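You operate a simulated robot arm through the tools that you are given. There is no shell and no other tool.

You run a simulated robot arm. Do the job below in one go: nothing can be reset, and whatever is moved stays where it is left.

TASK
Put things in order on the wall end of the long bench. At the end: the beige oil dabber is on the attic end plate; the den end plate stands on top of the yellow test block; the silver slim shaft piece stands where the den end plate stood; the silver aluminium joiner stands where the shed end plate stood; the shed end plate stands where the silver slim shaft piece stood; whatever was shut is shut again. Leave all else as you found it, and nothing knocked over.

The check looks at the end state, three seconds after you hand in, the way a careful person would. Anything else that was tipped, shoved, dropped, spilled or broken makes it a failure.

THE ROBOT
A 7-joint arm with a two-finger gripper, fixed in place. Base frame: the origin is on the floor under the middle of its stand, x ahead of it, y to its left, z up; the work surface is at about z = 0.87. Lengths are in m, angles in rad, forces in N, time in s.
With the tool pointing down near the work surface it reaches from about 0.34 to 0.72 m from the base axis. Its first joint turns from -1.152 to 1.152 rad. Payload 2.45 kg.
The TCP is the grasp point between the finger pads, 0.026 m short of the fingertips. In the tool frame z runs along the fingers and y along their closing line. The gripper opens to 0.096 m; its body begins 0.069 m behind the TCP.
Orientation is that of the tool frame in the base frame, as a unit quaternion [x, y, z, w]. With the fingers straight down and closing along the base's y, the tool's x points along the base's -x, its y along +y and its z along -z.

THE INTERFACE
- The arm moves only by the tool apply_moves. Its arguments are lists of equal length, an entry for each row: "dp": the shift along the tool's x, y, z in units of 400 mm (1.0 is 400 mm), a list of three; "delta_rot": the turn, a rotation vector about the tool's x, y, z in units of 180 degrees (1.0 is 180 degrees), a list of three; "claw": the closure in counts, from 0 (fully open) to 255 (shut). In form: {"dp": [[tx, ty, tz], ...], "delta_rot": [[ax, ay, az], ...], "claw": [claw, ...]}. A call has 1 to 20 rows; each row is the pose to reach, as a shift and turn from the pose commanded when the call began, along the tool's axes at that moment. A call with a number of a shift or a turn outside -1 to 1 is refused whole. Rows are played at 5 a second. More than 0.05 m and 0.15 rad between two rows, or a gripper value outside its range, and nothing of the call is played. A pose out of reach is approached as far as the arm can. The call stops where the force on the tool passes 40 N (or 10 N more than at its start, if that is more) or the arm is blocked; 0.2 s more then pass. The fingers move at their own pace (about 0.05 m/s each) and stop on an object; they squeeze with about 23 N. The grip force told is the motor's: it shows also when the fingers shut on nothing. Time passes only in rows, and 0.2 s behind the last, so rows that repeat a pose let the fingers close. The reply holds the time, the measured pose of the TCP, the force on the tool along the base axes, the opening and the grip force, in the units named above and with some noise, with the torque about the TCP (base axes, N m) and any sound that the robot's microphone picked up.
- Cameras (640 x 400 px; columns grow to the right, rows downward): "scene" is fixed at [0.1715, -0.3923, 1.4327]; the picture's right is [0.74, -0.67, 0.00], its down [-0.32, -0.36, -0.88] and it looks along [0.59, 0.65, -0.48] (base axes); focal length 334 px, centre (320, 200). "wrist" rides on the gripper at [0.082, 0.003, -0.098] in the tool frame; the picture's right is [-0.04, 1.00, 0.00], its down [-0.73, -0.03, -0.68] and it looks along [-0.68, -0.03, 0.73] (tool axes); focal length 256 px, centre (320, 200). There is no depth. A picture from a camera that has moved, and an enlarged one, comes with that camera's place and axes in the base frame and with its lens.
- get_image(camera): a new picture of that camera. It takes no simulated time.
- inspect(camera, box): a new picture of the part [left, top, right, bottom] of that camera's present view, enlarged. It takes no simulated time.
- close_job(): hands the job in; it is judged then, once.

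Places have to be worked out from the pictures, the camera data and where the tool is seen. Open the gripper and draw the arm clear of the work before you hand the job in, unless the task says otherwise.

The tools are called after ">>>" as name(argument=value, ...) on one line, values as JSON. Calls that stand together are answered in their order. apply_moves: Moves the arm, as the interface text tells. Its arguments: {"type":"object","properties":{"dp":{"type":"array"},"delta_rot":{"type":"array"},"claw":{"type":"array"}},"required":["dp","delta_rot","claw"]} The other tools are called the same way: get_image (camera) takes a picture; inspect (camera, box) takes an enlarged picture of a part of a camera's view; close_job () hands the job in.

At the start:

```text
clock: 0.0
tcp_pos: [0.4288, 0.0246, 1.1692]
tool_rot: [0.0, 1.0, 0.0, -0.001]
wrist_force: [-0.1, 0.4, 0.2]
torque: [0.01, 0.0, -0.01]
opening: 0.0962
grasp_force: 0.0
```

scene: 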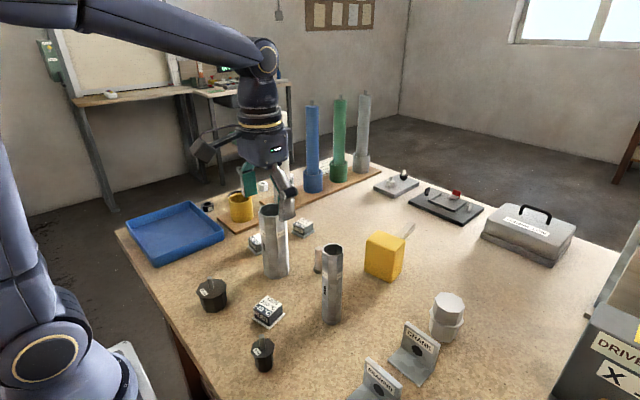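
wrist: 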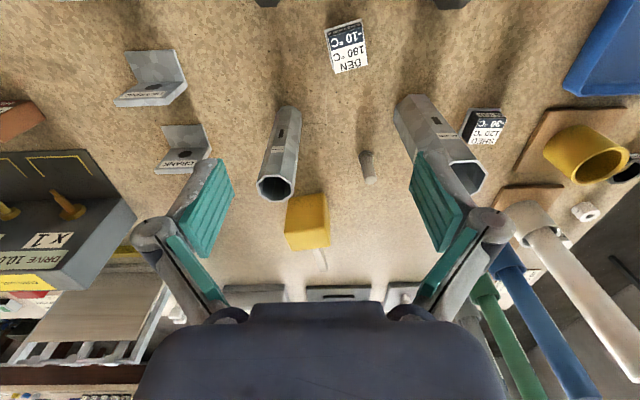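

I begin by looking closer at both views to identify the labelled items before moving anything.

>>> inspect(camera="scene", box=[180, 180, 360, 380])

>>> inspect(camera="scene", box=[320, 200, 480, 400])

>>> inspect(camera="scene", box=[360, 150, 600, 280])

>>> inspect(camera="scene", box=[110, 90, 390, 280])

>>> inspect(camera="wrist", box=[240, 0, 560, 200])

>>> inspect(camera="wrist", box=[0, 40, 240, 400])

```text
2.00 times, centred on (270, 280) of scene
camera zoom: at [0.1715, -0.3923, 1.4327], right [0.74, -0.67, 0.0], down [-0.32, -0.36, -0.88], along [0.59, 0.65, -0.48], focal length 668 px, centre (420, 40)
```

zoom: 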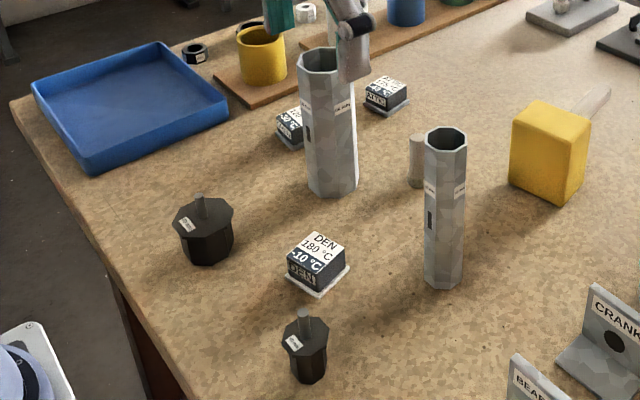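

```text
2.00 times, centred on (400, 300) of scene
camera zoom: at [0.1715, -0.3923, 1.4327], right [0.74, -0.67, 0.0], down [-0.32, -0.36, -0.88], along [0.59, 0.65, -0.48], focal length 668 px, centre (160, 0)
```

zoom: 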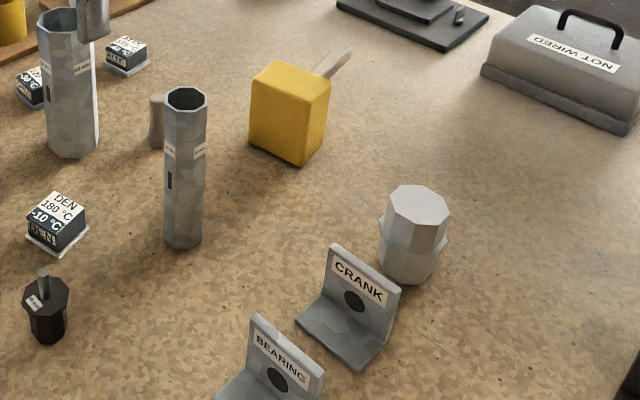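

```text
2.67 times, centred on (480, 215) of scene
camera zoom: at [0.1715, -0.3923, 1.4327], right [0.74, -0.67, 0.0], down [-0.32, -0.36, -0.88], along [0.59, 0.65, -0.48], focal length 890 px, centre (-107, 160)
```

zoom: 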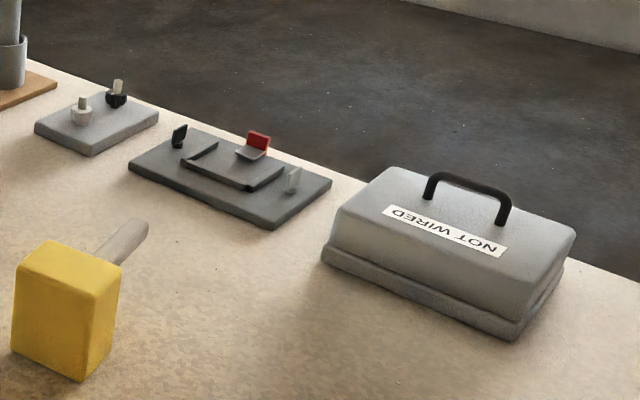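

```text
2.11 times, centred on (250, 185) of scene
camera zoom: at [0.1715, -0.3923, 1.4327], right [0.74, -0.67, 0.0], down [-0.32, -0.36, -0.88], along [0.59, 0.65, -0.48], focal length 703 px, centre (467, 232)
```

zoom: 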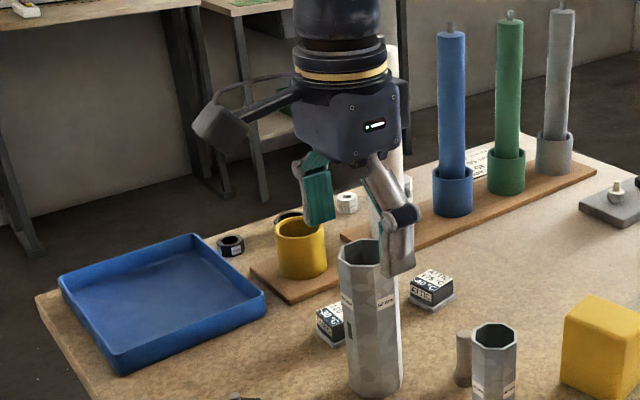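

```text
2.00 times, centred on (400, 100) of wrist
camera zoom: at [0.3467, 0.0269, 1.2687], right [0.04, 1.0, 0.0], down [0.73, -0.03, 0.68], along [0.68, -0.03, -0.73], focal length 512 px, centre (160, 400)
```

zoom: 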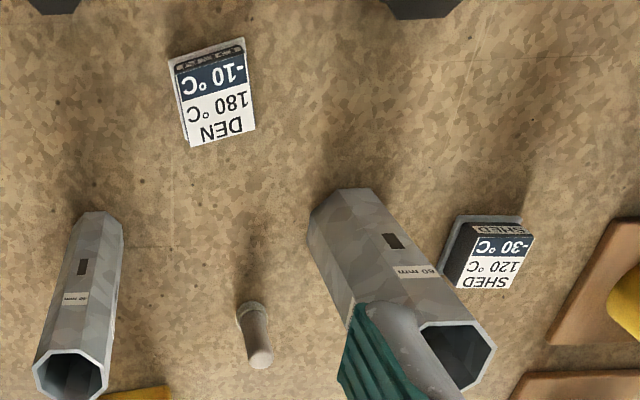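

```text
1.11 times, centred on (120, 220) of wrist
camera zoom: at [0.3467, 0.0269, 1.2687], right [0.04, 1.0, 0.0], down [0.73, -0.03, 0.68], along [0.68, -0.03, -0.73], focal length 284 px, centre (542, 178)
```

zoom: 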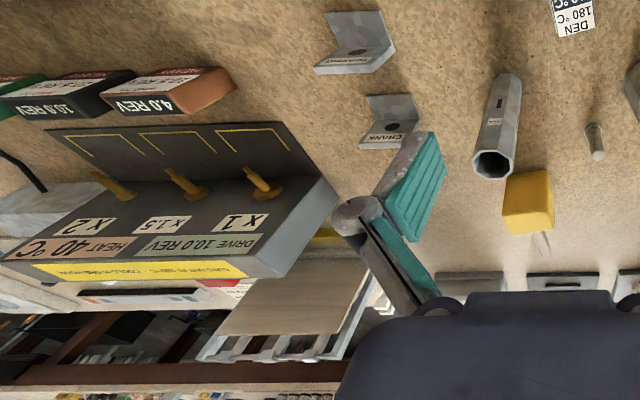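

I'll look closer at the remaining candidates: the joiner, the dabber and the areas at the bench's edges.

>>> inspect(camera="scene", box=[290, 220, 430, 310])

>>> inspect(camera="scene", box=[400, 270, 500, 340])

>>> inspect(camera="scene", box=[190, 160, 330, 260])

>>> inspect(camera="scene", box=[360, 160, 500, 230])

>>> inspect(camera="scene", box=[540, 230, 640, 400])

>>> inspect(camera="wrist", box=[440, 80, 640, 280])

>>> inspect(camera="wrist", box=[240, 130, 400, 310])

>>> inspect(camera="wrist", box=[0, 180, 200, 400])

```text
4.44 times, centred on (360, 265) of scene
camera zoom: at [0.1715, -0.3923, 1.4327], right [0.74, -0.67, 0.0], down [-0.32, -0.36, -0.88], along [0.59, 0.65, -0.48], focal length 1484 px, centre (142, -89)
```

zoom: 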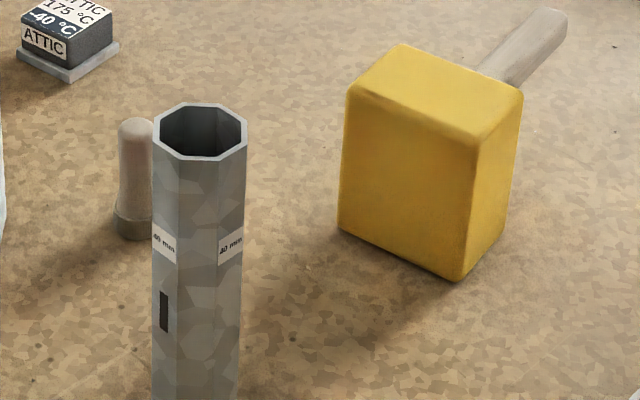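

```text
5.71 times, centred on (450, 305) of scene
camera zoom: at [0.1715, -0.3923, 1.4327], right [0.74, -0.67, 0.0], down [-0.32, -0.36, -0.88], along [0.59, 0.65, -0.48], focal length 1908 px, centre (-423, -400)
```

zoom: 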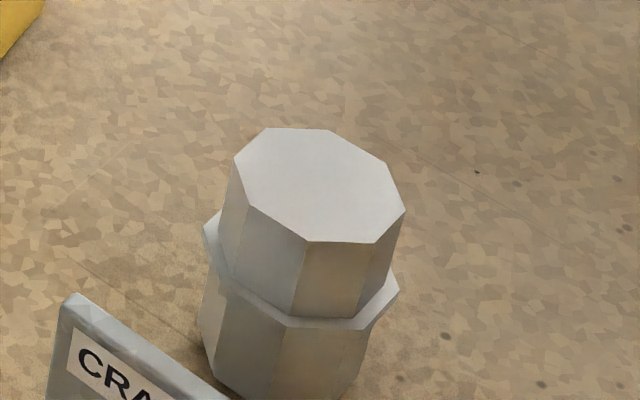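

```text
4.00 times, centred on (260, 210) of scene
camera zoom: at [0.1715, -0.3923, 1.4327], right [0.74, -0.67, 0.0], down [-0.32, -0.36, -0.88], along [0.59, 0.65, -0.48], focal length 1335 px, centre (560, 160)
```

zoom: 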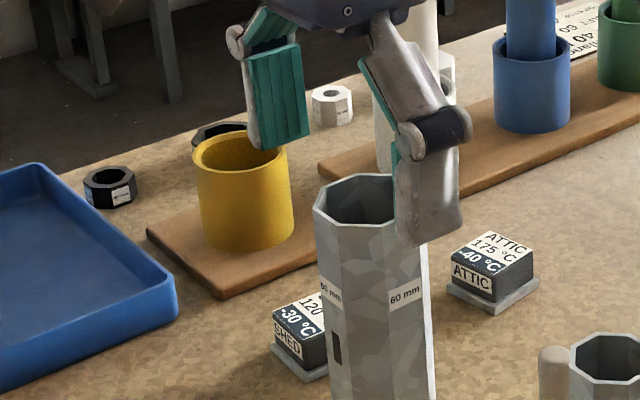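

```text
4.57 times, centred on (430, 195) of scene
camera zoom: at [0.1715, -0.3923, 1.4327], right [0.74, -0.67, 0.0], down [-0.32, -0.36, -0.88], along [0.59, 0.65, -0.48], focal length 1526 px, centre (-183, 223)
```

zoom: 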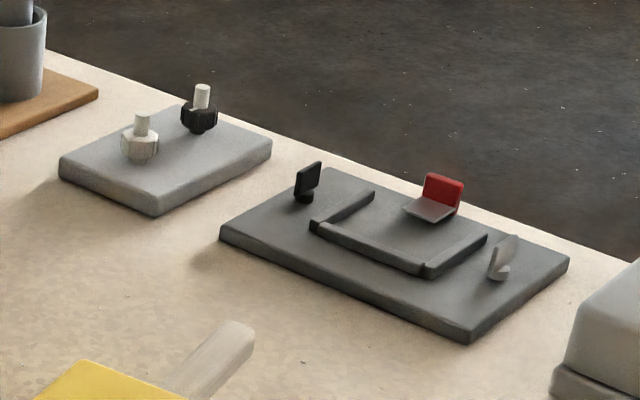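

```text
2.35 times, centred on (590, 315) of scene
camera zoom: at [0.1715, -0.3923, 1.4327], right [0.74, -0.67, 0.0], down [-0.32, -0.36, -0.88], along [0.59, 0.65, -0.48], focal length 786 px, centre (-315, -71)
```

zoom: 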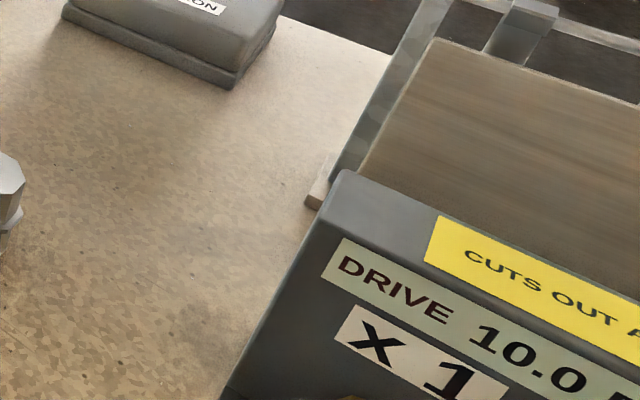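

```text
2.00 times, centred on (540, 180) of wrist
camera zoom: at [0.3467, 0.0269, 1.2687], right [0.04, 1.0, 0.0], down [0.73, -0.03, 0.68], along [0.68, -0.03, -0.73], focal length 512 px, centre (-120, 240)
```

zoom: 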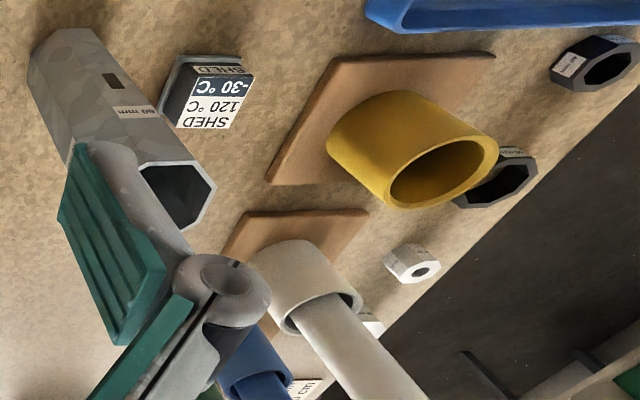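

```text
2.22 times, centred on (320, 220) of wrist
camera zoom: at [0.3467, 0.0269, 1.2687], right [0.04, 1.0, 0.0], down [0.73, -0.03, 0.68], along [0.68, -0.03, -0.73], focal length 569 px, centre (320, 156)
```

zoom: 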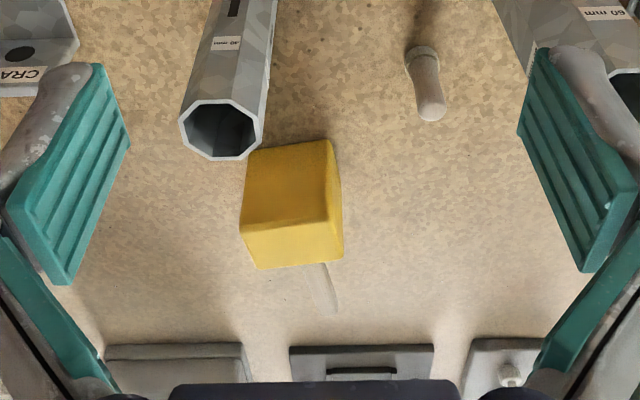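

```text
1.82 times, centred on (100, 290) of wrist
camera zoom: at [0.3467, 0.0269, 1.2687], right [0.04, 1.0, 0.0], down [0.73, -0.03, 0.68], along [0.68, -0.03, -0.73], focal length 465 px, centre (720, 36)
```

zoom: 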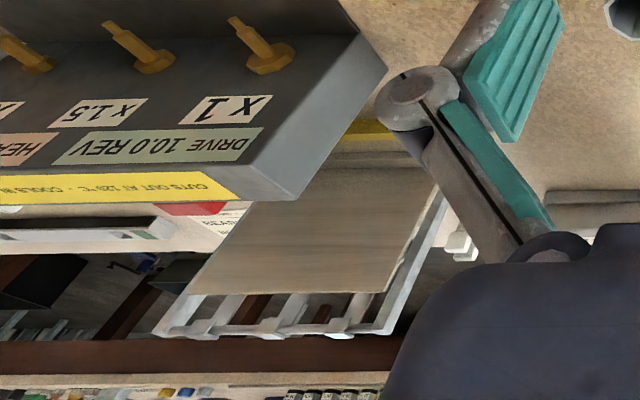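

The tall octagonal tubes, labelled plates (DEN, SHED, ATTIC), the beige peg and the silver collar piece near CRANK are visible. I'll shift the arm sideways to base y ≈ -0.2 at the same height for a second wrist viewpoint; nothing reaches that high there.

>>> apply_moves(dp=[[0, -0.11, 0], [0, -0.22, 0], [0, -0.33, 0], [0, -0.44, 0], [0, -0.55, 0], [0, -0.55, 0]], delta_rot=[[0, 0, 0], [0, 0, 0], [0, 0, 0], [0, 0, 0], [0, 0, 0], [0, 0, 0]], claw=[0, 0, 0, 0, 0, 0])

>>> get_image(camera="wrist")

>>> get_image(camera="scene")

```text
clock: 1.4
tcp_pos: [0.427, -0.1961, 1.1682]
tool_rot: [0.0, 1.0, 0.0, -0.001]
wrist_force: [0.1, 0.2, 0.3]
torque: [0.0, 0.02, 0.03]
opening: 0.0961
grasp_force: 0.1
```

```text
taken
camera wrist: at [0.346, -0.1932, 1.2674], right [0.04, 1.0, 0.0], down [0.73, -0.03, 0.68], along [0.68, -0.03, -0.73], focal length 256 px, centre (320, 200)
```

wrist: 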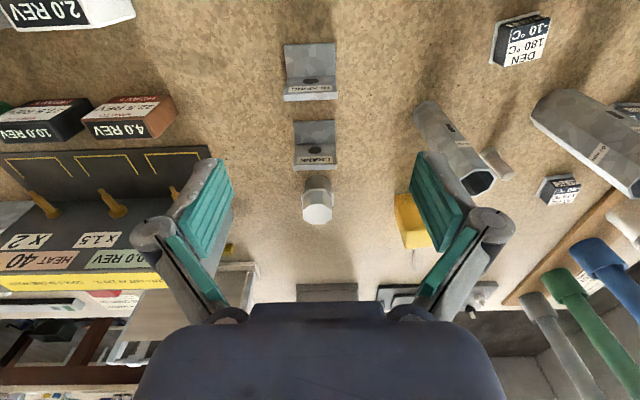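

```text
taken
```

scene: 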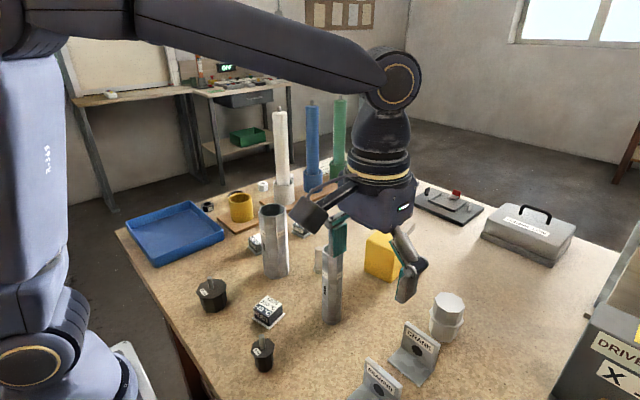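

From here I can see the joiner behind CRANK; I'll enlarge the areas around the yellow block, slim tube and joiner for detail.

>>> inspect(camera="wrist", box=[270, 30, 430, 240])

>>> inspect(camera="wrist", box=[390, 80, 530, 310])

>>> inspect(camera="scene", box=[180, 160, 340, 260])

>>> inspect(camera="wrist", box=[0, 0, 200, 130])

```text
1.90 times, centred on (350, 135) of wrist
camera zoom: at [0.346, -0.1932, 1.2674], right [0.04, 1.0, 0.0], down [0.73, -0.03, 0.68], along [0.68, -0.03, -0.73], focal length 488 px, centre (263, 324)
```

zoom: 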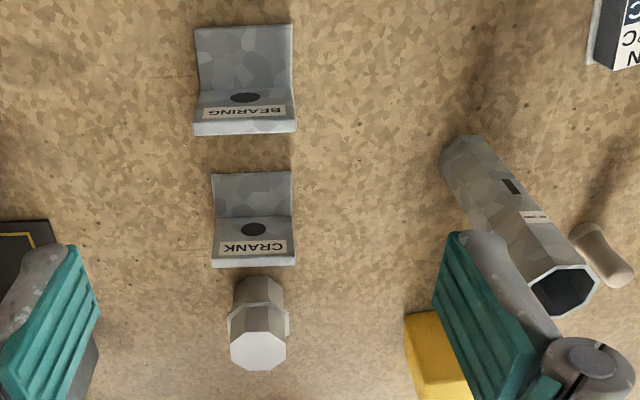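

```text
1.74 times, centred on (460, 195) of wrist
camera zoom: at [0.346, -0.1932, 1.2674], right [0.04, 1.0, 0.0], down [0.73, -0.03, 0.68], along [0.68, -0.03, -0.73], focal length 445 px, centre (76, 209)
```

zoom: 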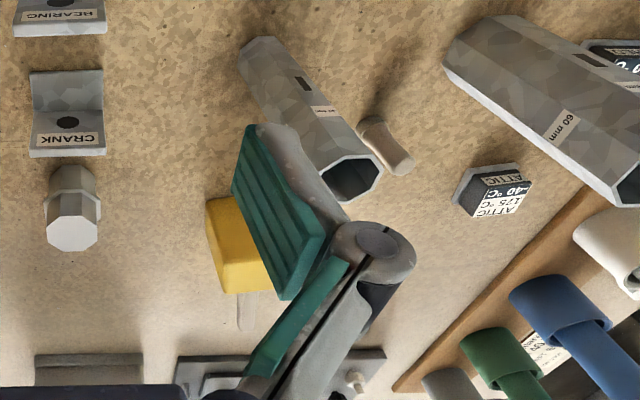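

```text
4.00 times, centred on (260, 210) of scene
camera zoom: at [0.1714, -0.3924, 1.4327], right [0.74, -0.67, 0.0], down [-0.32, -0.36, -0.88], along [0.59, 0.65, -0.48], focal length 1335 px, centre (560, 160)
```

zoom: 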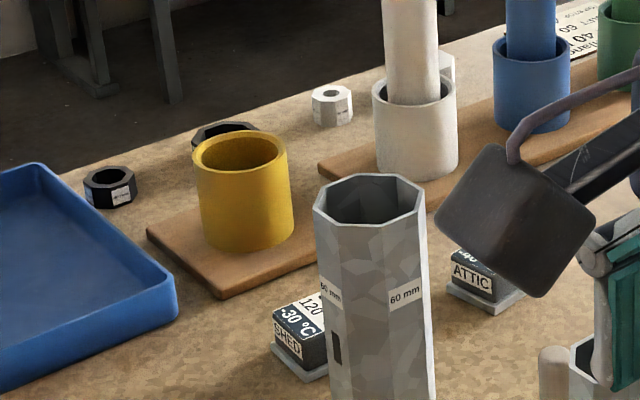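

```text
3.08 times, centred on (100, 65) of wrist
camera zoom: at [0.346, -0.1932, 1.2674], right [0.04, 1.0, 0.0], down [0.73, -0.03, 0.68], along [0.68, -0.03, -0.73], focal length 788 px, centre (997, 615)
```

zoom: 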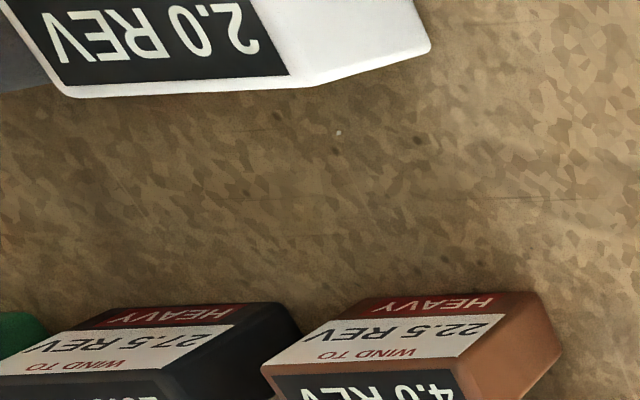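

The stick behind the yellow block seems to hang off it at height (like a handle), so I want to be sure which yellow thing is the "test block". There was also a yellow strip near the drive box around (0.88, -0.5), so I move right along y, high and clear, to look there.

>>> apply_moves(dp=[[0, -0.11, -0.03], [0, -0.22, -0.06], [0, -0.33, -0.1], [0, -0.33, -0.1]], delta_rot=[[0, 0, 0], [0, 0, 0], [0, 0, 0], [0, 0, 0]], claw=[0, 0, 0, 0])

>>> get_image(camera="wrist")

>>> get_image(camera="scene")

```text
clock: 2.4
tcp_pos: [0.4262, -0.3275, 1.2098]
tool_rot: [0.0, 1.0, -0.001, 0.001]
wrist_force: [-0.7, -0.3, -0.4]
torque: [0.01, 0.02, 0.02]
opening: 0.0961
grasp_force: 0.1
```

```text
taken
camera wrist: at [0.3448, -0.3251, 1.3079], right [0.04, 1.0, 0.0], down [0.73, -0.03, 0.68], along [0.68, -0.03, -0.73], focal length 256 px, centre (320, 200)
```

wrist: 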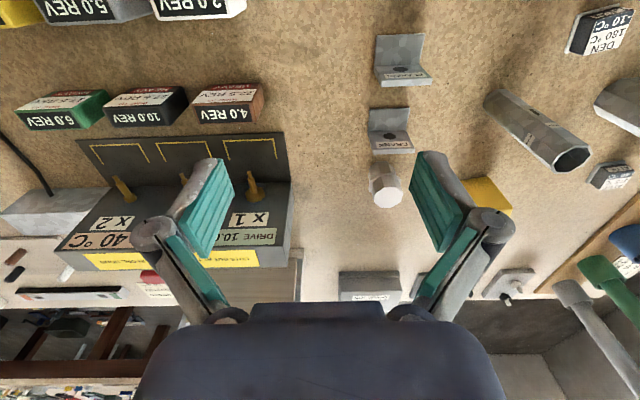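

```text
taken
```

scene: 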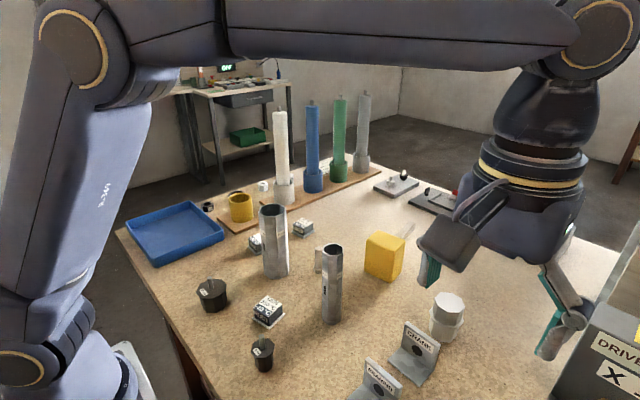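

A yellow corner shows at the top-left of the wrist view; I'll enlarge it and the yellow block with its stick to decide which is the test block.

>>> inspect(camera="wrist", box=[0, 0, 280, 140])

>>> inspect(camera="wrist", box=[0, 130, 240, 310])

>>> inspect(camera="scene", box=[340, 210, 430, 300])

>>> inspect(camera="scene", box=[180, 260, 300, 380])

>>> inspect(camera="scene", box=[300, 230, 360, 290])

```text
2.29 times, centred on (140, 70) of wrist
camera zoom: at [0.3448, -0.3251, 1.3079], right [0.04, 1.0, 0.0], down [0.73, -0.03, 0.68], along [0.68, -0.03, -0.73], focal length 585 px, centre (731, 497)
```

zoom: 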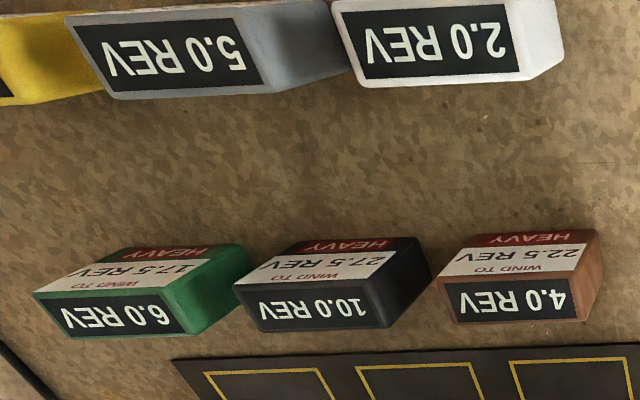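

```text
2.22 times, centred on (120, 220) of wrist
camera zoom: at [0.3448, -0.3251, 1.3079], right [0.04, 1.0, 0.0], down [0.73, -0.03, 0.68], along [0.68, -0.03, -0.73], focal length 569 px, centre (764, 156)
```

zoom: 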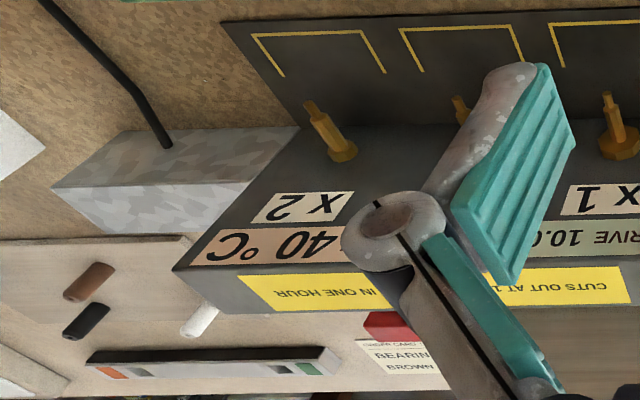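

```text
4.44 times, centred on (385, 255) of scene
camera zoom: at [0.1714, -0.3924, 1.4327], right [0.74, -0.67, 0.0], down [-0.32, -0.36, -0.88], along [0.59, 0.65, -0.48], focal length 1484 px, centre (31, -44)
```

zoom: 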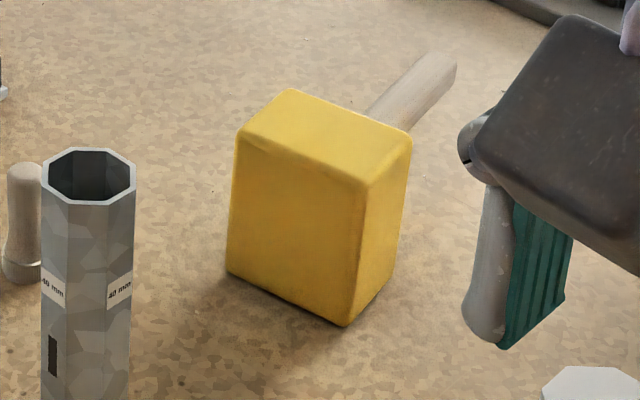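

```text
3.33 times, centred on (240, 320) of scene
camera zoom: at [0.1714, -0.3924, 1.4327], right [0.74, -0.67, 0.0], down [-0.32, -0.36, -0.88], along [0.59, 0.65, -0.48], focal length 1113 px, centre (587, -200)
```

zoom: 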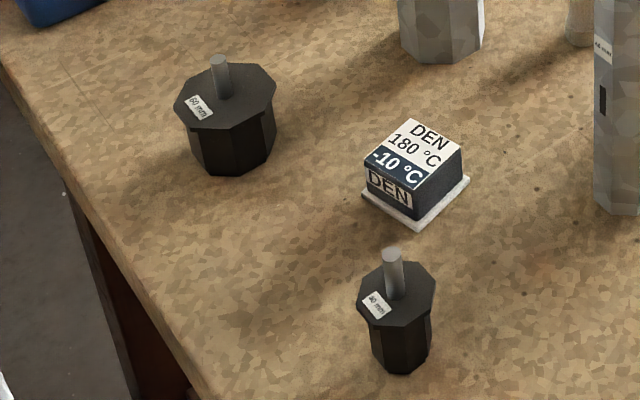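

```text
6.67 times, centred on (330, 260) of scene
camera zoom: at [0.1714, -0.3924, 1.4327], right [0.74, -0.67, 0.0], down [-0.32, -0.36, -0.88], along [0.59, 0.65, -0.48], focal length 2226 px, centre (253, -200)
```

zoom: 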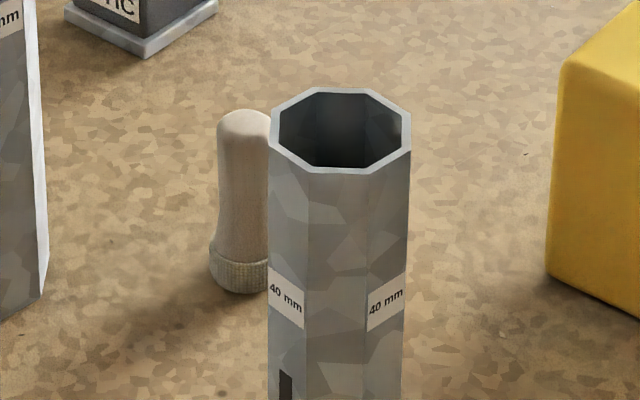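

A yellow REV block and the yellow mallet-like block are both candidates; I need the yellow REV block fully in view. I'll yaw the tool to the right in place, high above everything, to see that side.

>>> apply_moves(dp=[[0, 0, 0], [0, 0, 0], [0, 0, 0], [0, 0, 0], [0, 0, 0], [0, 0, 0], [0, 0, 0], [0, 0, 0]], delta_rot=[[0, 0, 0.045], [0, 0, 0.09], [0, 0, 0.135], [0, 0, 0.18], [0, 0, 0.225], [0, 0, 0.27], [0, 0, 0.315], [0, 0, 0.315]], claw=[0, 0, 0, 0, 0, 0, 0, 0])

>>> get_image(camera="wrist")

```text
clock: 4.2
tcp_pos: [0.4289, -0.3273, 1.2105]
tool_rot: [0.475, 0.88, -0.001, 0.0]
wrist_force: [0.4, 0.7, -1.0]
torque: [0.0, 0.0, -0.02]
opening: 0.096
grasp_force: 0.0
```

```text
taken
camera wrist: at [0.386, -0.2582, 1.3089], right [0.86, 0.51, 0.0], down [0.38, -0.63, 0.68], along [0.35, -0.58, -0.73], focal length 256 px, centre (320, 200)
```

wrist: 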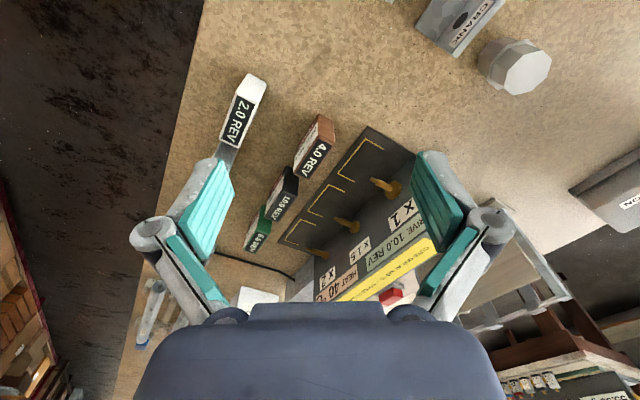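

The yellow REV block is hidden behind a finger; I enlarge this view then shift slightly to see it.

>>> inspect(camera="wrist", box=[130, 60, 450, 320])

>>> apply_moves(dp=[[0, -0.1, 0], [0, -0.2, 0], [0, -0.2, 0]], delta_rot=[[0, 0, 0], [0, 0, 0], [0, 0, 0]], claw=[0, 0, 0])

>>> get_image(camera="wrist")

```text
1.54 times, centred on (290, 190) of wrist
camera zoom: at [0.386, -0.2582, 1.3089], right [0.86, 0.51, 0.0], down [0.38, -0.63, 0.68], along [0.35, -0.58, -0.73], focal length 394 px, centre (366, 215)
```

zoom: 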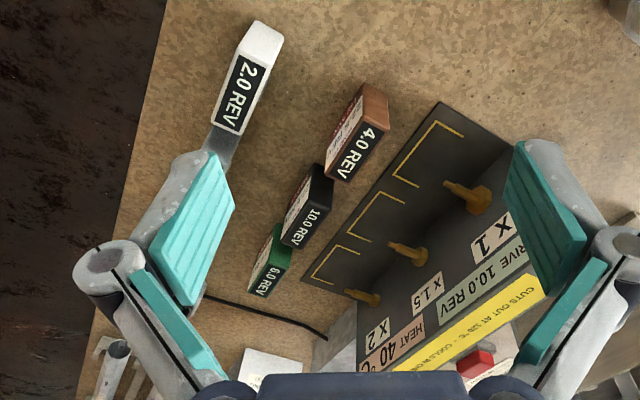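

```text
clock: 5.0
tcp_pos: [0.3634, -0.3724, 1.2115]
tool_rot: [0.475, 0.88, 0.0, 0.0]
wrist_force: [-0.7, -0.2, 0.6]
torque: [-0.01, 0.01, 0.05]
opening: 0.0959
grasp_force: 0.0
```

```text
taken
camera wrist: at [0.3202, -0.3038, 1.3102], right [0.86, 0.52, 0.0], down [0.38, -0.63, 0.68], along [0.35, -0.58, -0.73], focal length 256 px, centre (320, 200)
```

wrist: 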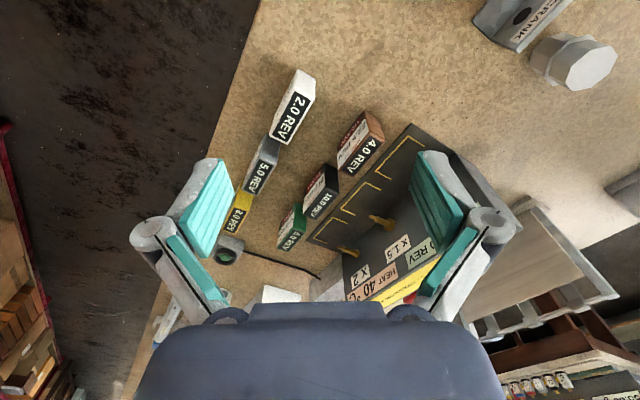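

The yellow REV block is at about (0.37, -0.74), far out of reach, so the reachable yellow block near (0.73, -0.01) should be the test block. I'll return the yaw and move to in front of it, staying high (z≈1.21), to view it and the slim tube from above.

>>> apply_moves(dp=[[0.0632, 0.087, 0], [0.1264, 0.174, 0], [0.1896, 0.261, 0], [0.2528, 0.348, 0], [0.316, 0.435, 0], [0.3792, 0.522, 0], [0.4424, 0.609, 0], [0.5056, 0.696, 0], [0.5688, 0.783, 0], [0.5688, 0.783, 0]], delta_rot=[[0, 0, -0.035], [0, 0, -0.07], [0, 0, -0.105], [0, 0, -0.14], [0, 0, -0.175], [0, 0, -0.21], [0, 0, -0.245], [0, 0, -0.28], [0, 0, -0.315], [0, 0, -0.315]], claw=[0, 0, 0, 0, 0, 0, 0, 0, 0, 0])

>>> get_image(camera="wrist")

>>> inspect(camera="wrist", box=[220, 20, 420, 300])

```text
clock: 7.2
tcp_pos: [0.4981, -0.0092, 1.2112]
tool_rot: [-0.001, 1.0, 0.0, 0.001]
wrist_force: [0.5, 0.1, 0.1]
torque: [0.01, 0.03, -0.01]
opening: 0.0961
grasp_force: 0.1
```

```text
taken
camera wrist: at [0.4171, -0.0072, 1.3096], right [0.04, 1.0, 0.0], down [0.73, -0.03, 0.68], along [0.68, -0.03, -0.73], focal length 256 px, centre (320, 200)
```

wrist: 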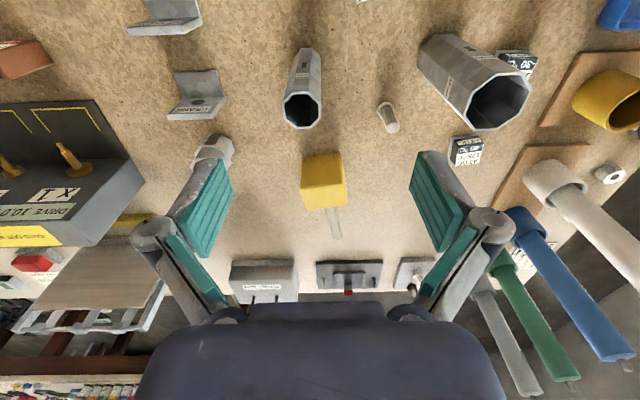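

```text
1.43 times, centred on (320, 160) of wrist
camera zoom: at [0.4171, -0.0072, 1.3096], right [0.04, 1.0, 0.0], down [0.73, -0.03, 0.68], along [0.68, -0.03, -0.73], focal length 366 px, centre (320, 257)
```

zoom: 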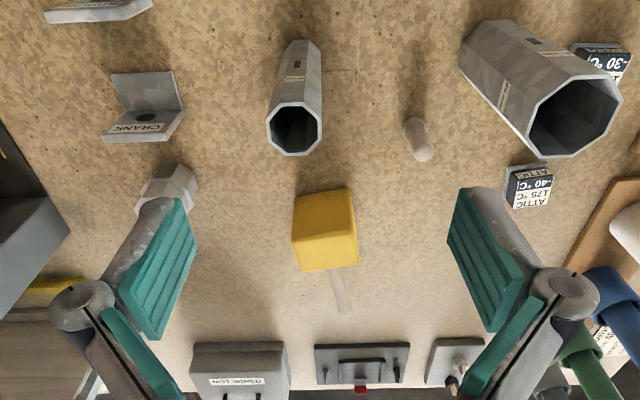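

The yellow block carries a short handle pointing away from me, and is the only yellow block within reach. I'll test whether the arm can reach over it: go to about (0.735, -0.01, 1.12), well above its ~0.96 top.

>>> apply_moves(dp=[[-0.1, 0, 0.0375], [-0.2, 0, 0.075], [-0.3, 0, 0.1125], [-0.4, 0, 0.15], [-0.5, 0, 0.1875], [-0.5925, 0, 0.225], [-0.5925, 0, 0.225]], delta_rot=[[0, 0, 0], [0, 0, 0], [0, 0, 0], [0, 0, 0], [0, 0, 0], [0, 0, 0], [0, 0, 0]], claw=[0, 0, 0, 0, 0, 0, 0])

>>> get_image(camera="wrist")

>>> get_image(camera="scene")

```text
clock: 8.8
tcp_pos: [0.6992, -0.0125, 1.1113]
tool_rot: [0.0, 1.0, 0.0, -0.001]
wrist_force: [-0.7, -0.7, 0.4]
torque: [0.0, -0.03, 0.0]
opening: 0.0962
grasp_force: 0.0
out of reach, approached as far as the arm can: row 5, 6, 7
```

```text
taken
camera wrist: at [0.6179, -0.0094, 1.2103], right [0.04, 1.0, 0.0], down [0.73, -0.03, 0.68], along [0.68, -0.03, -0.73], focal length 256 px, centre (320, 200)
```

wrist: 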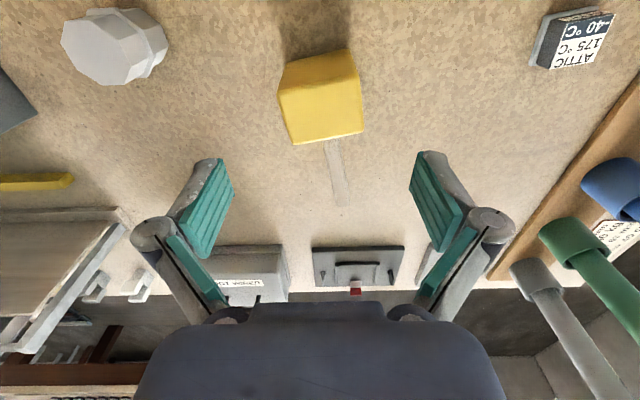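

```text
taken
```

scene: 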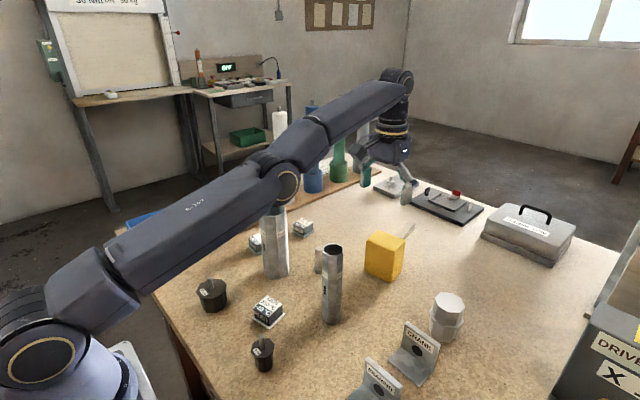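

The vertical tool tops out near x≈0.70 at z≈1.11, so for the yellow block I'll need a slight outward tilt. DEN is judged at about (0.43, 0.06) with yaw about +12°; I go back up over it, yawing the tool to match.

>>> apply_moves(dp=[[0.085, 0.02, -0.06], [0.17, 0.04, -0.12], [0.255, 0.06, -0.15], [0.34, 0.08, -0.15], [0.425, 0.1, -0.15], [0.51, 0.12, -0.15], [0.595, 0.145, -0.15], [0.67, 0.17, -0.15], [0.67, 0.17, -0.15]], delta_rot=[[0, 0, 0], [0, 0, 0], [0, 0, -0.015], [0, 0, -0.03], [0, 0, -0.045], [0, 0, -0.06], [0, 0, -0.067], [0, 0, -0.067], [0, 0, -0.067]], claw=[0, 0, 0, 0, 0, 0, 0, 0, 0])

>>> get_image(camera="wrist")

>>> get_image(camera="scene")

```text
clock: 10.8
tcp_pos: [0.4301, 0.0557, 1.1706]
tool_rot: [-0.105, 0.994, 0.001, 0.0]
wrist_force: [-0.4, -0.3, -0.5]
torque: [0.02, 0.04, 0.01]
opening: 0.096
grasp_force: 0.0
out of reach, approached as far as the arm can: row 1, 2, 3, 4
```

```text
taken
camera wrist: at [0.3504, 0.041, 1.271], right [-0.17, 0.99, 0.0], down [0.72, 0.12, 0.68], along [0.67, 0.12, -0.73], focal length 256 px, centre (320, 200)
```

wrist: 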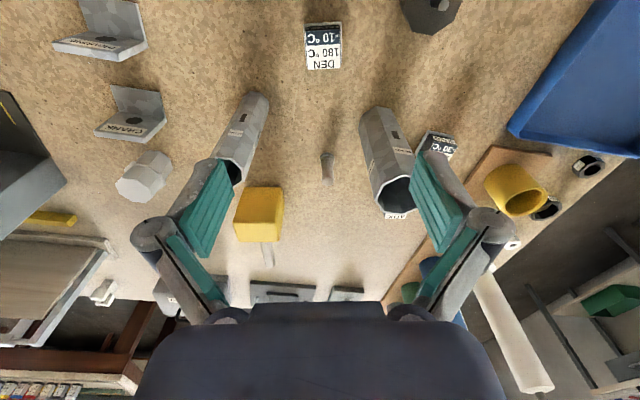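

```text
taken
```

scene: 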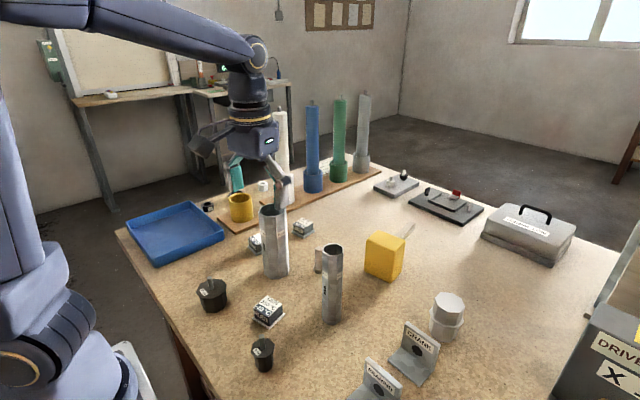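

DEN now looks square to the wrist picture, so yaw about 12° fits. I enlarge it to get its edges and size.

>>> inspect(camera="wrist", box=[280, 0, 370, 90])

>>> inspect(camera="scene", box=[240, 285, 300, 335])

```text
4.44 times, centred on (325, 45) of wrist
camera zoom: at [0.3504, 0.041, 1.271], right [-0.17, 0.99, 0.0], down [0.72, 0.12, 0.68], along [0.67, 0.12, -0.73], focal length 1138 px, centre (298, 889)
```

zoom: 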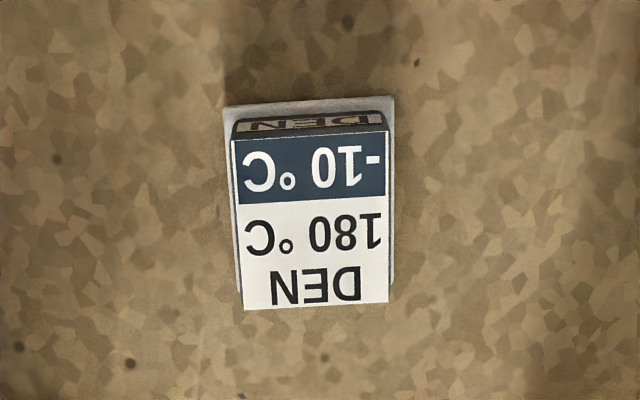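

```text
8.00 times, centred on (270, 310) of scene
camera zoom: at [0.1714, -0.3923, 1.4327], right [0.74, -0.67, 0.0], down [-0.32, -0.36, -0.88], along [0.59, 0.65, -0.48], focal length 2671 px, centre (720, -680)
```

zoom: 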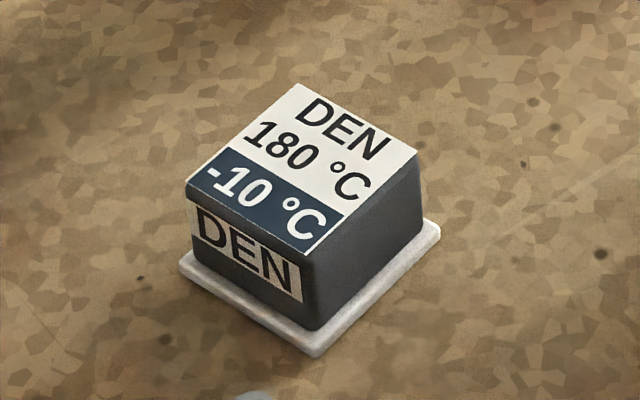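

DEN's cube is ~43 mm wide with top near z≈0.905, centred about (0.431, 0.059). I lower the open gripper to z≈0.985 with a 12° outward tilt about the closing axis, to check alignment before going down to grasp.

>>> apply_moves(dp=[[-0.001, 0.002, 0.0925], [-0.002, 0.004, 0.185], [-0.003, 0.006, 0.2775], [-0.004, 0.0076, 0.37], [-0.004, 0.0076, 0.4625], [-0.004, 0.0076, 0.4625]], delta_rot=[[0, -0.0133, 0], [0, -0.0267, 0], [0, -0.04, 0], [0, -0.0533, 0], [0, -0.0667, 0], [0, -0.0667, 0]], claw=[0, 0, 0, 0, 0, 0])

>>> get_image(camera="scene")

>>> inspect(camera="scene", box=[200, 240, 340, 340])

>>> get_image(camera="wrist")

```text
clock: 12.2
tcp_pos: [0.4296, 0.0573, 0.9847]
tool_rot: [-0.105, 0.989, 0.012, 0.104]
wrist_force: [-0.5, 0.0, 0.2]
torque: [-0.02, 0.04, -0.03]
opening: 0.0963
grasp_force: 0.0
```

```text
taken
```

scene: 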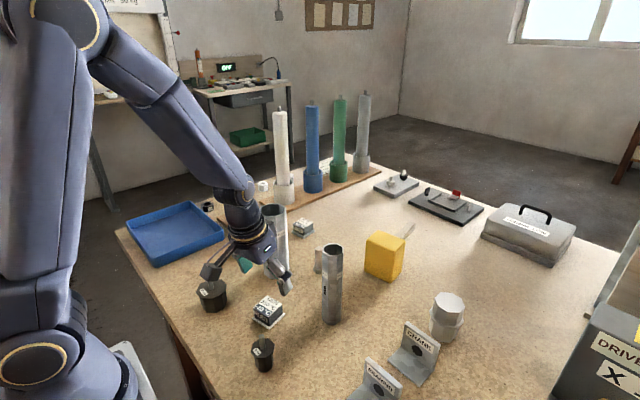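

```text
4.00 times, centred on (270, 290) of scene
camera zoom: at [0.1715, -0.3923, 1.4327], right [0.74, -0.67, 0.0], down [-0.32, -0.36, -0.88], along [0.59, 0.65, -0.48], focal length 1335 px, centre (520, -160)
```

zoom: 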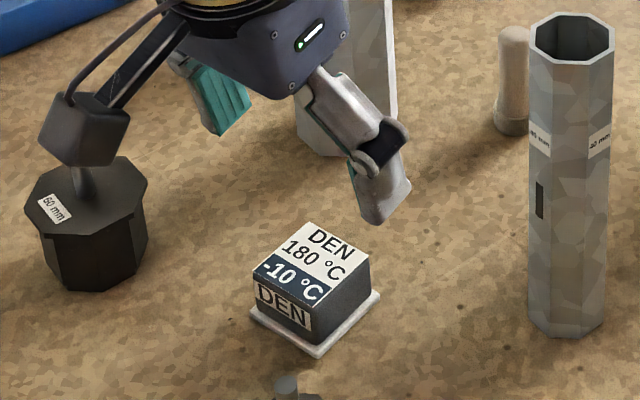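

```text
taken
camera wrist: at [0.3302, 0.0386, 1.0651], right [-0.17, 0.99, 0.01], down [0.57, 0.09, 0.82], along [0.8, 0.14, -0.58], focal length 256 px, centre (320, 200)
```

wrist: 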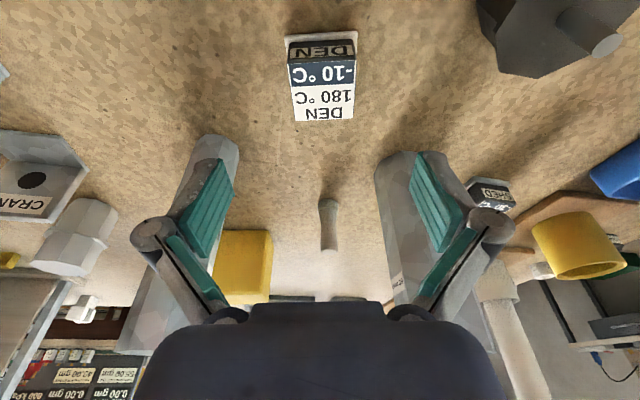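

DEN sits centred between the fingers. I lower straight down about 77 mm to TCP z≈0.908, so the tips sit just above its base plate, fingers still open.

>>> apply_moves(dp=[[0.0092, 0.0008, 0.0473], [0.0184, 0.0016, 0.0945], [0.0276, 0.0025, 0.1418], [0.0368, 0.0033, 0.189], [0.0368, 0.0033, 0.189]], delta_rot=[[0, 0, 0], [0, 0, 0], [0, 0, 0], [0, 0, 0], [0, 0, 0]], claw=[0, 0, 0, 0, 0])

>>> inspect(camera="scene", box=[200, 240, 340, 340])

>>> get_image(camera="wrist")

```text
clock: 13.4
tcp_pos: [0.4316, 0.0597, 0.9081]
tool_rot: [-0.105, 0.989, 0.011, 0.104]
wrist_force: [0.9, -0.3, -0.2]
torque: [-0.02, 0.05, 0.04]
opening: 0.096
grasp_force: 0.1
```

```text
4.00 times, centred on (270, 290) of scene
camera zoom: at [0.1715, -0.3923, 1.4327], right [0.74, -0.67, 0.0], down [-0.32, -0.36, -0.88], along [0.59, 0.65, -0.48], focal length 1335 px, centre (520, -160)
```

zoom: 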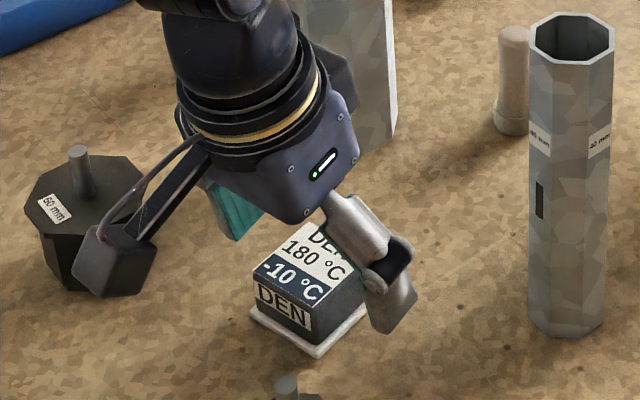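

```text
taken
camera wrist: at [0.3329, 0.0414, 0.9878], right [-0.17, 0.99, 0.01], down [0.57, 0.09, 0.82], along [0.8, 0.14, -0.58], focal length 256 px, centre (320, 200)
```

wrist: 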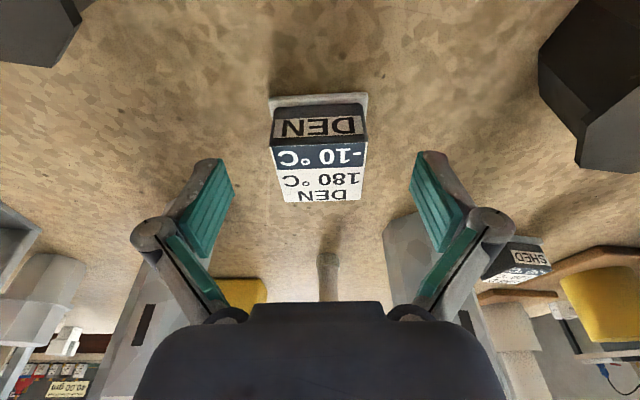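

DEN looks centred laterally; the TCP appears about 5 mm too far out, so I back it up 5 mm and then close the fingers.

>>> apply_moves(dp=[[0.0125, 0, -0.0026], [0.0125, 0, -0.0026], [0.0125, 0, -0.0026], [0.0125, 0, -0.0026], [0.0125, 0, -0.0026], [0.0125, 0, -0.0026], [0.0125, 0, -0.0026]], delta_rot=[[0, 0, 0], [0, 0, 0], [0, 0, 0], [0, 0, 0], [0, 0, 0], [0, 0, 0], [0, 0, 0]], claw=[0, 0, 255, 255, 255, 255, 255])

>>> inspect(camera="scene", box=[200, 240, 340, 340])

>>> get_image(camera="wrist")

```text
clock: 15.0
tcp_pos: [0.4274, 0.058, 0.9082]
tool_rot: [-0.105, 0.989, 0.011, 0.104]
wrist_force: [0.0, 0.8, 4.8]
torque: [-0.05, 0.05, 0.06]
opening: 0.0441
grasp_force: 23.1
```

```text
4.00 times, centred on (270, 290) of scene
camera zoom: at [0.1714, -0.3924, 1.4327], right [0.74, -0.67, 0.0], down [-0.32, -0.36, -0.88], along [0.59, 0.65, -0.48], focal length 1335 px, centre (520, -160)
```

zoom: 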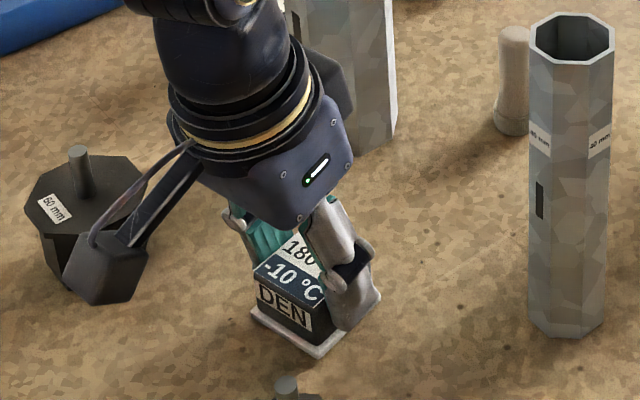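

```text
taken
camera wrist: at [0.3281, 0.0404, 0.988], right [-0.17, 0.99, 0.01], down [0.57, 0.09, 0.82], along [0.8, 0.14, -0.58], focal length 256 px, centre (320, 200)
```

wrist: 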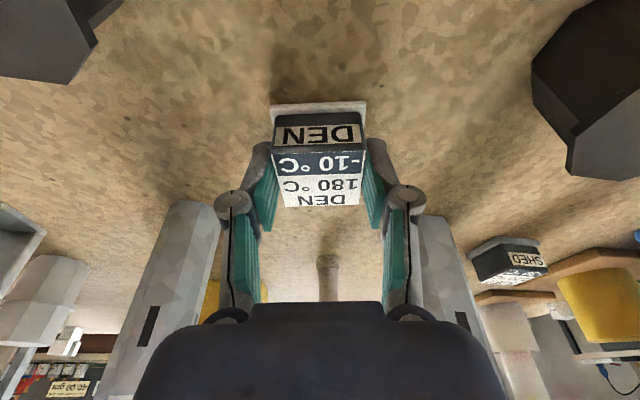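

Gripped at 44 mm opening with 23 N; TCP reads (0.427, 0.058). I lift straight up to z≈1.14 so everything clears the slim tube's top (~1.06) before travelling.

>>> apply_moves(dp=[[-0.01, 0, -0.047], [-0.0302, 0, -0.1417], [-0.0503, 0, -0.2362], [-0.0704, 0, -0.3307], [-0.0905, 0, -0.4252], [-0.1106, 0, -0.52], [-0.1207, 0, -0.567], [-0.1207, 0, -0.567]], delta_rot=[[0, 0, 0], [0, 0, 0], [0, 0, 0], [0, 0, 0], [0, 0, 0], [0, 0, 0], [0, 0, 0], [0, 0, 0]], claw=[255, 255, 255, 255, 255, 255, 255, 255])

>>> get_image(camera="scene")

>>> get_image(camera="wrist")

```text
clock: 16.8
tcp_pos: [0.4292, 0.0597, 1.1401]
tool_rot: [-0.104, 0.989, 0.011, 0.104]
wrist_force: [0.0, -0.2, 0.5]
torque: [0.01, 0.01, 0.0]
opening: 0.0
grasp_force: 23.2
```

```text
taken
```

scene: 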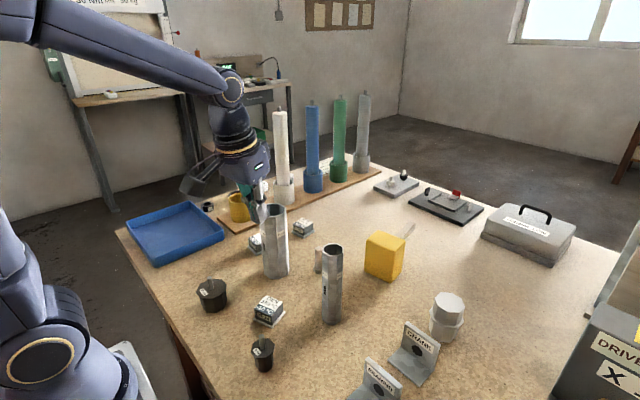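

```text
taken
camera wrist: at [0.3298, 0.0404, 1.2193], right [-0.17, 0.99, 0.01], down [0.57, 0.09, 0.82], along [0.8, 0.14, -0.58], focal length 256 px, centre (320, 200)
```

wrist: 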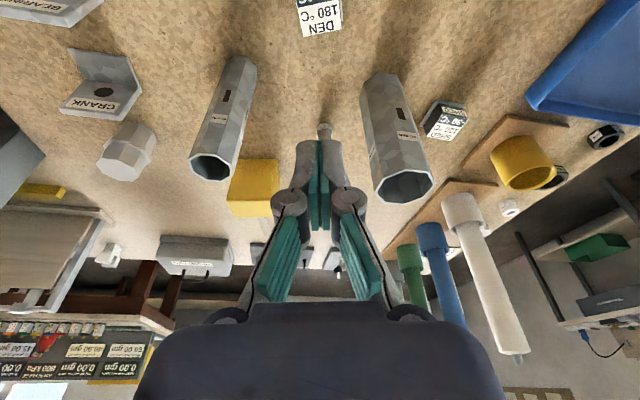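

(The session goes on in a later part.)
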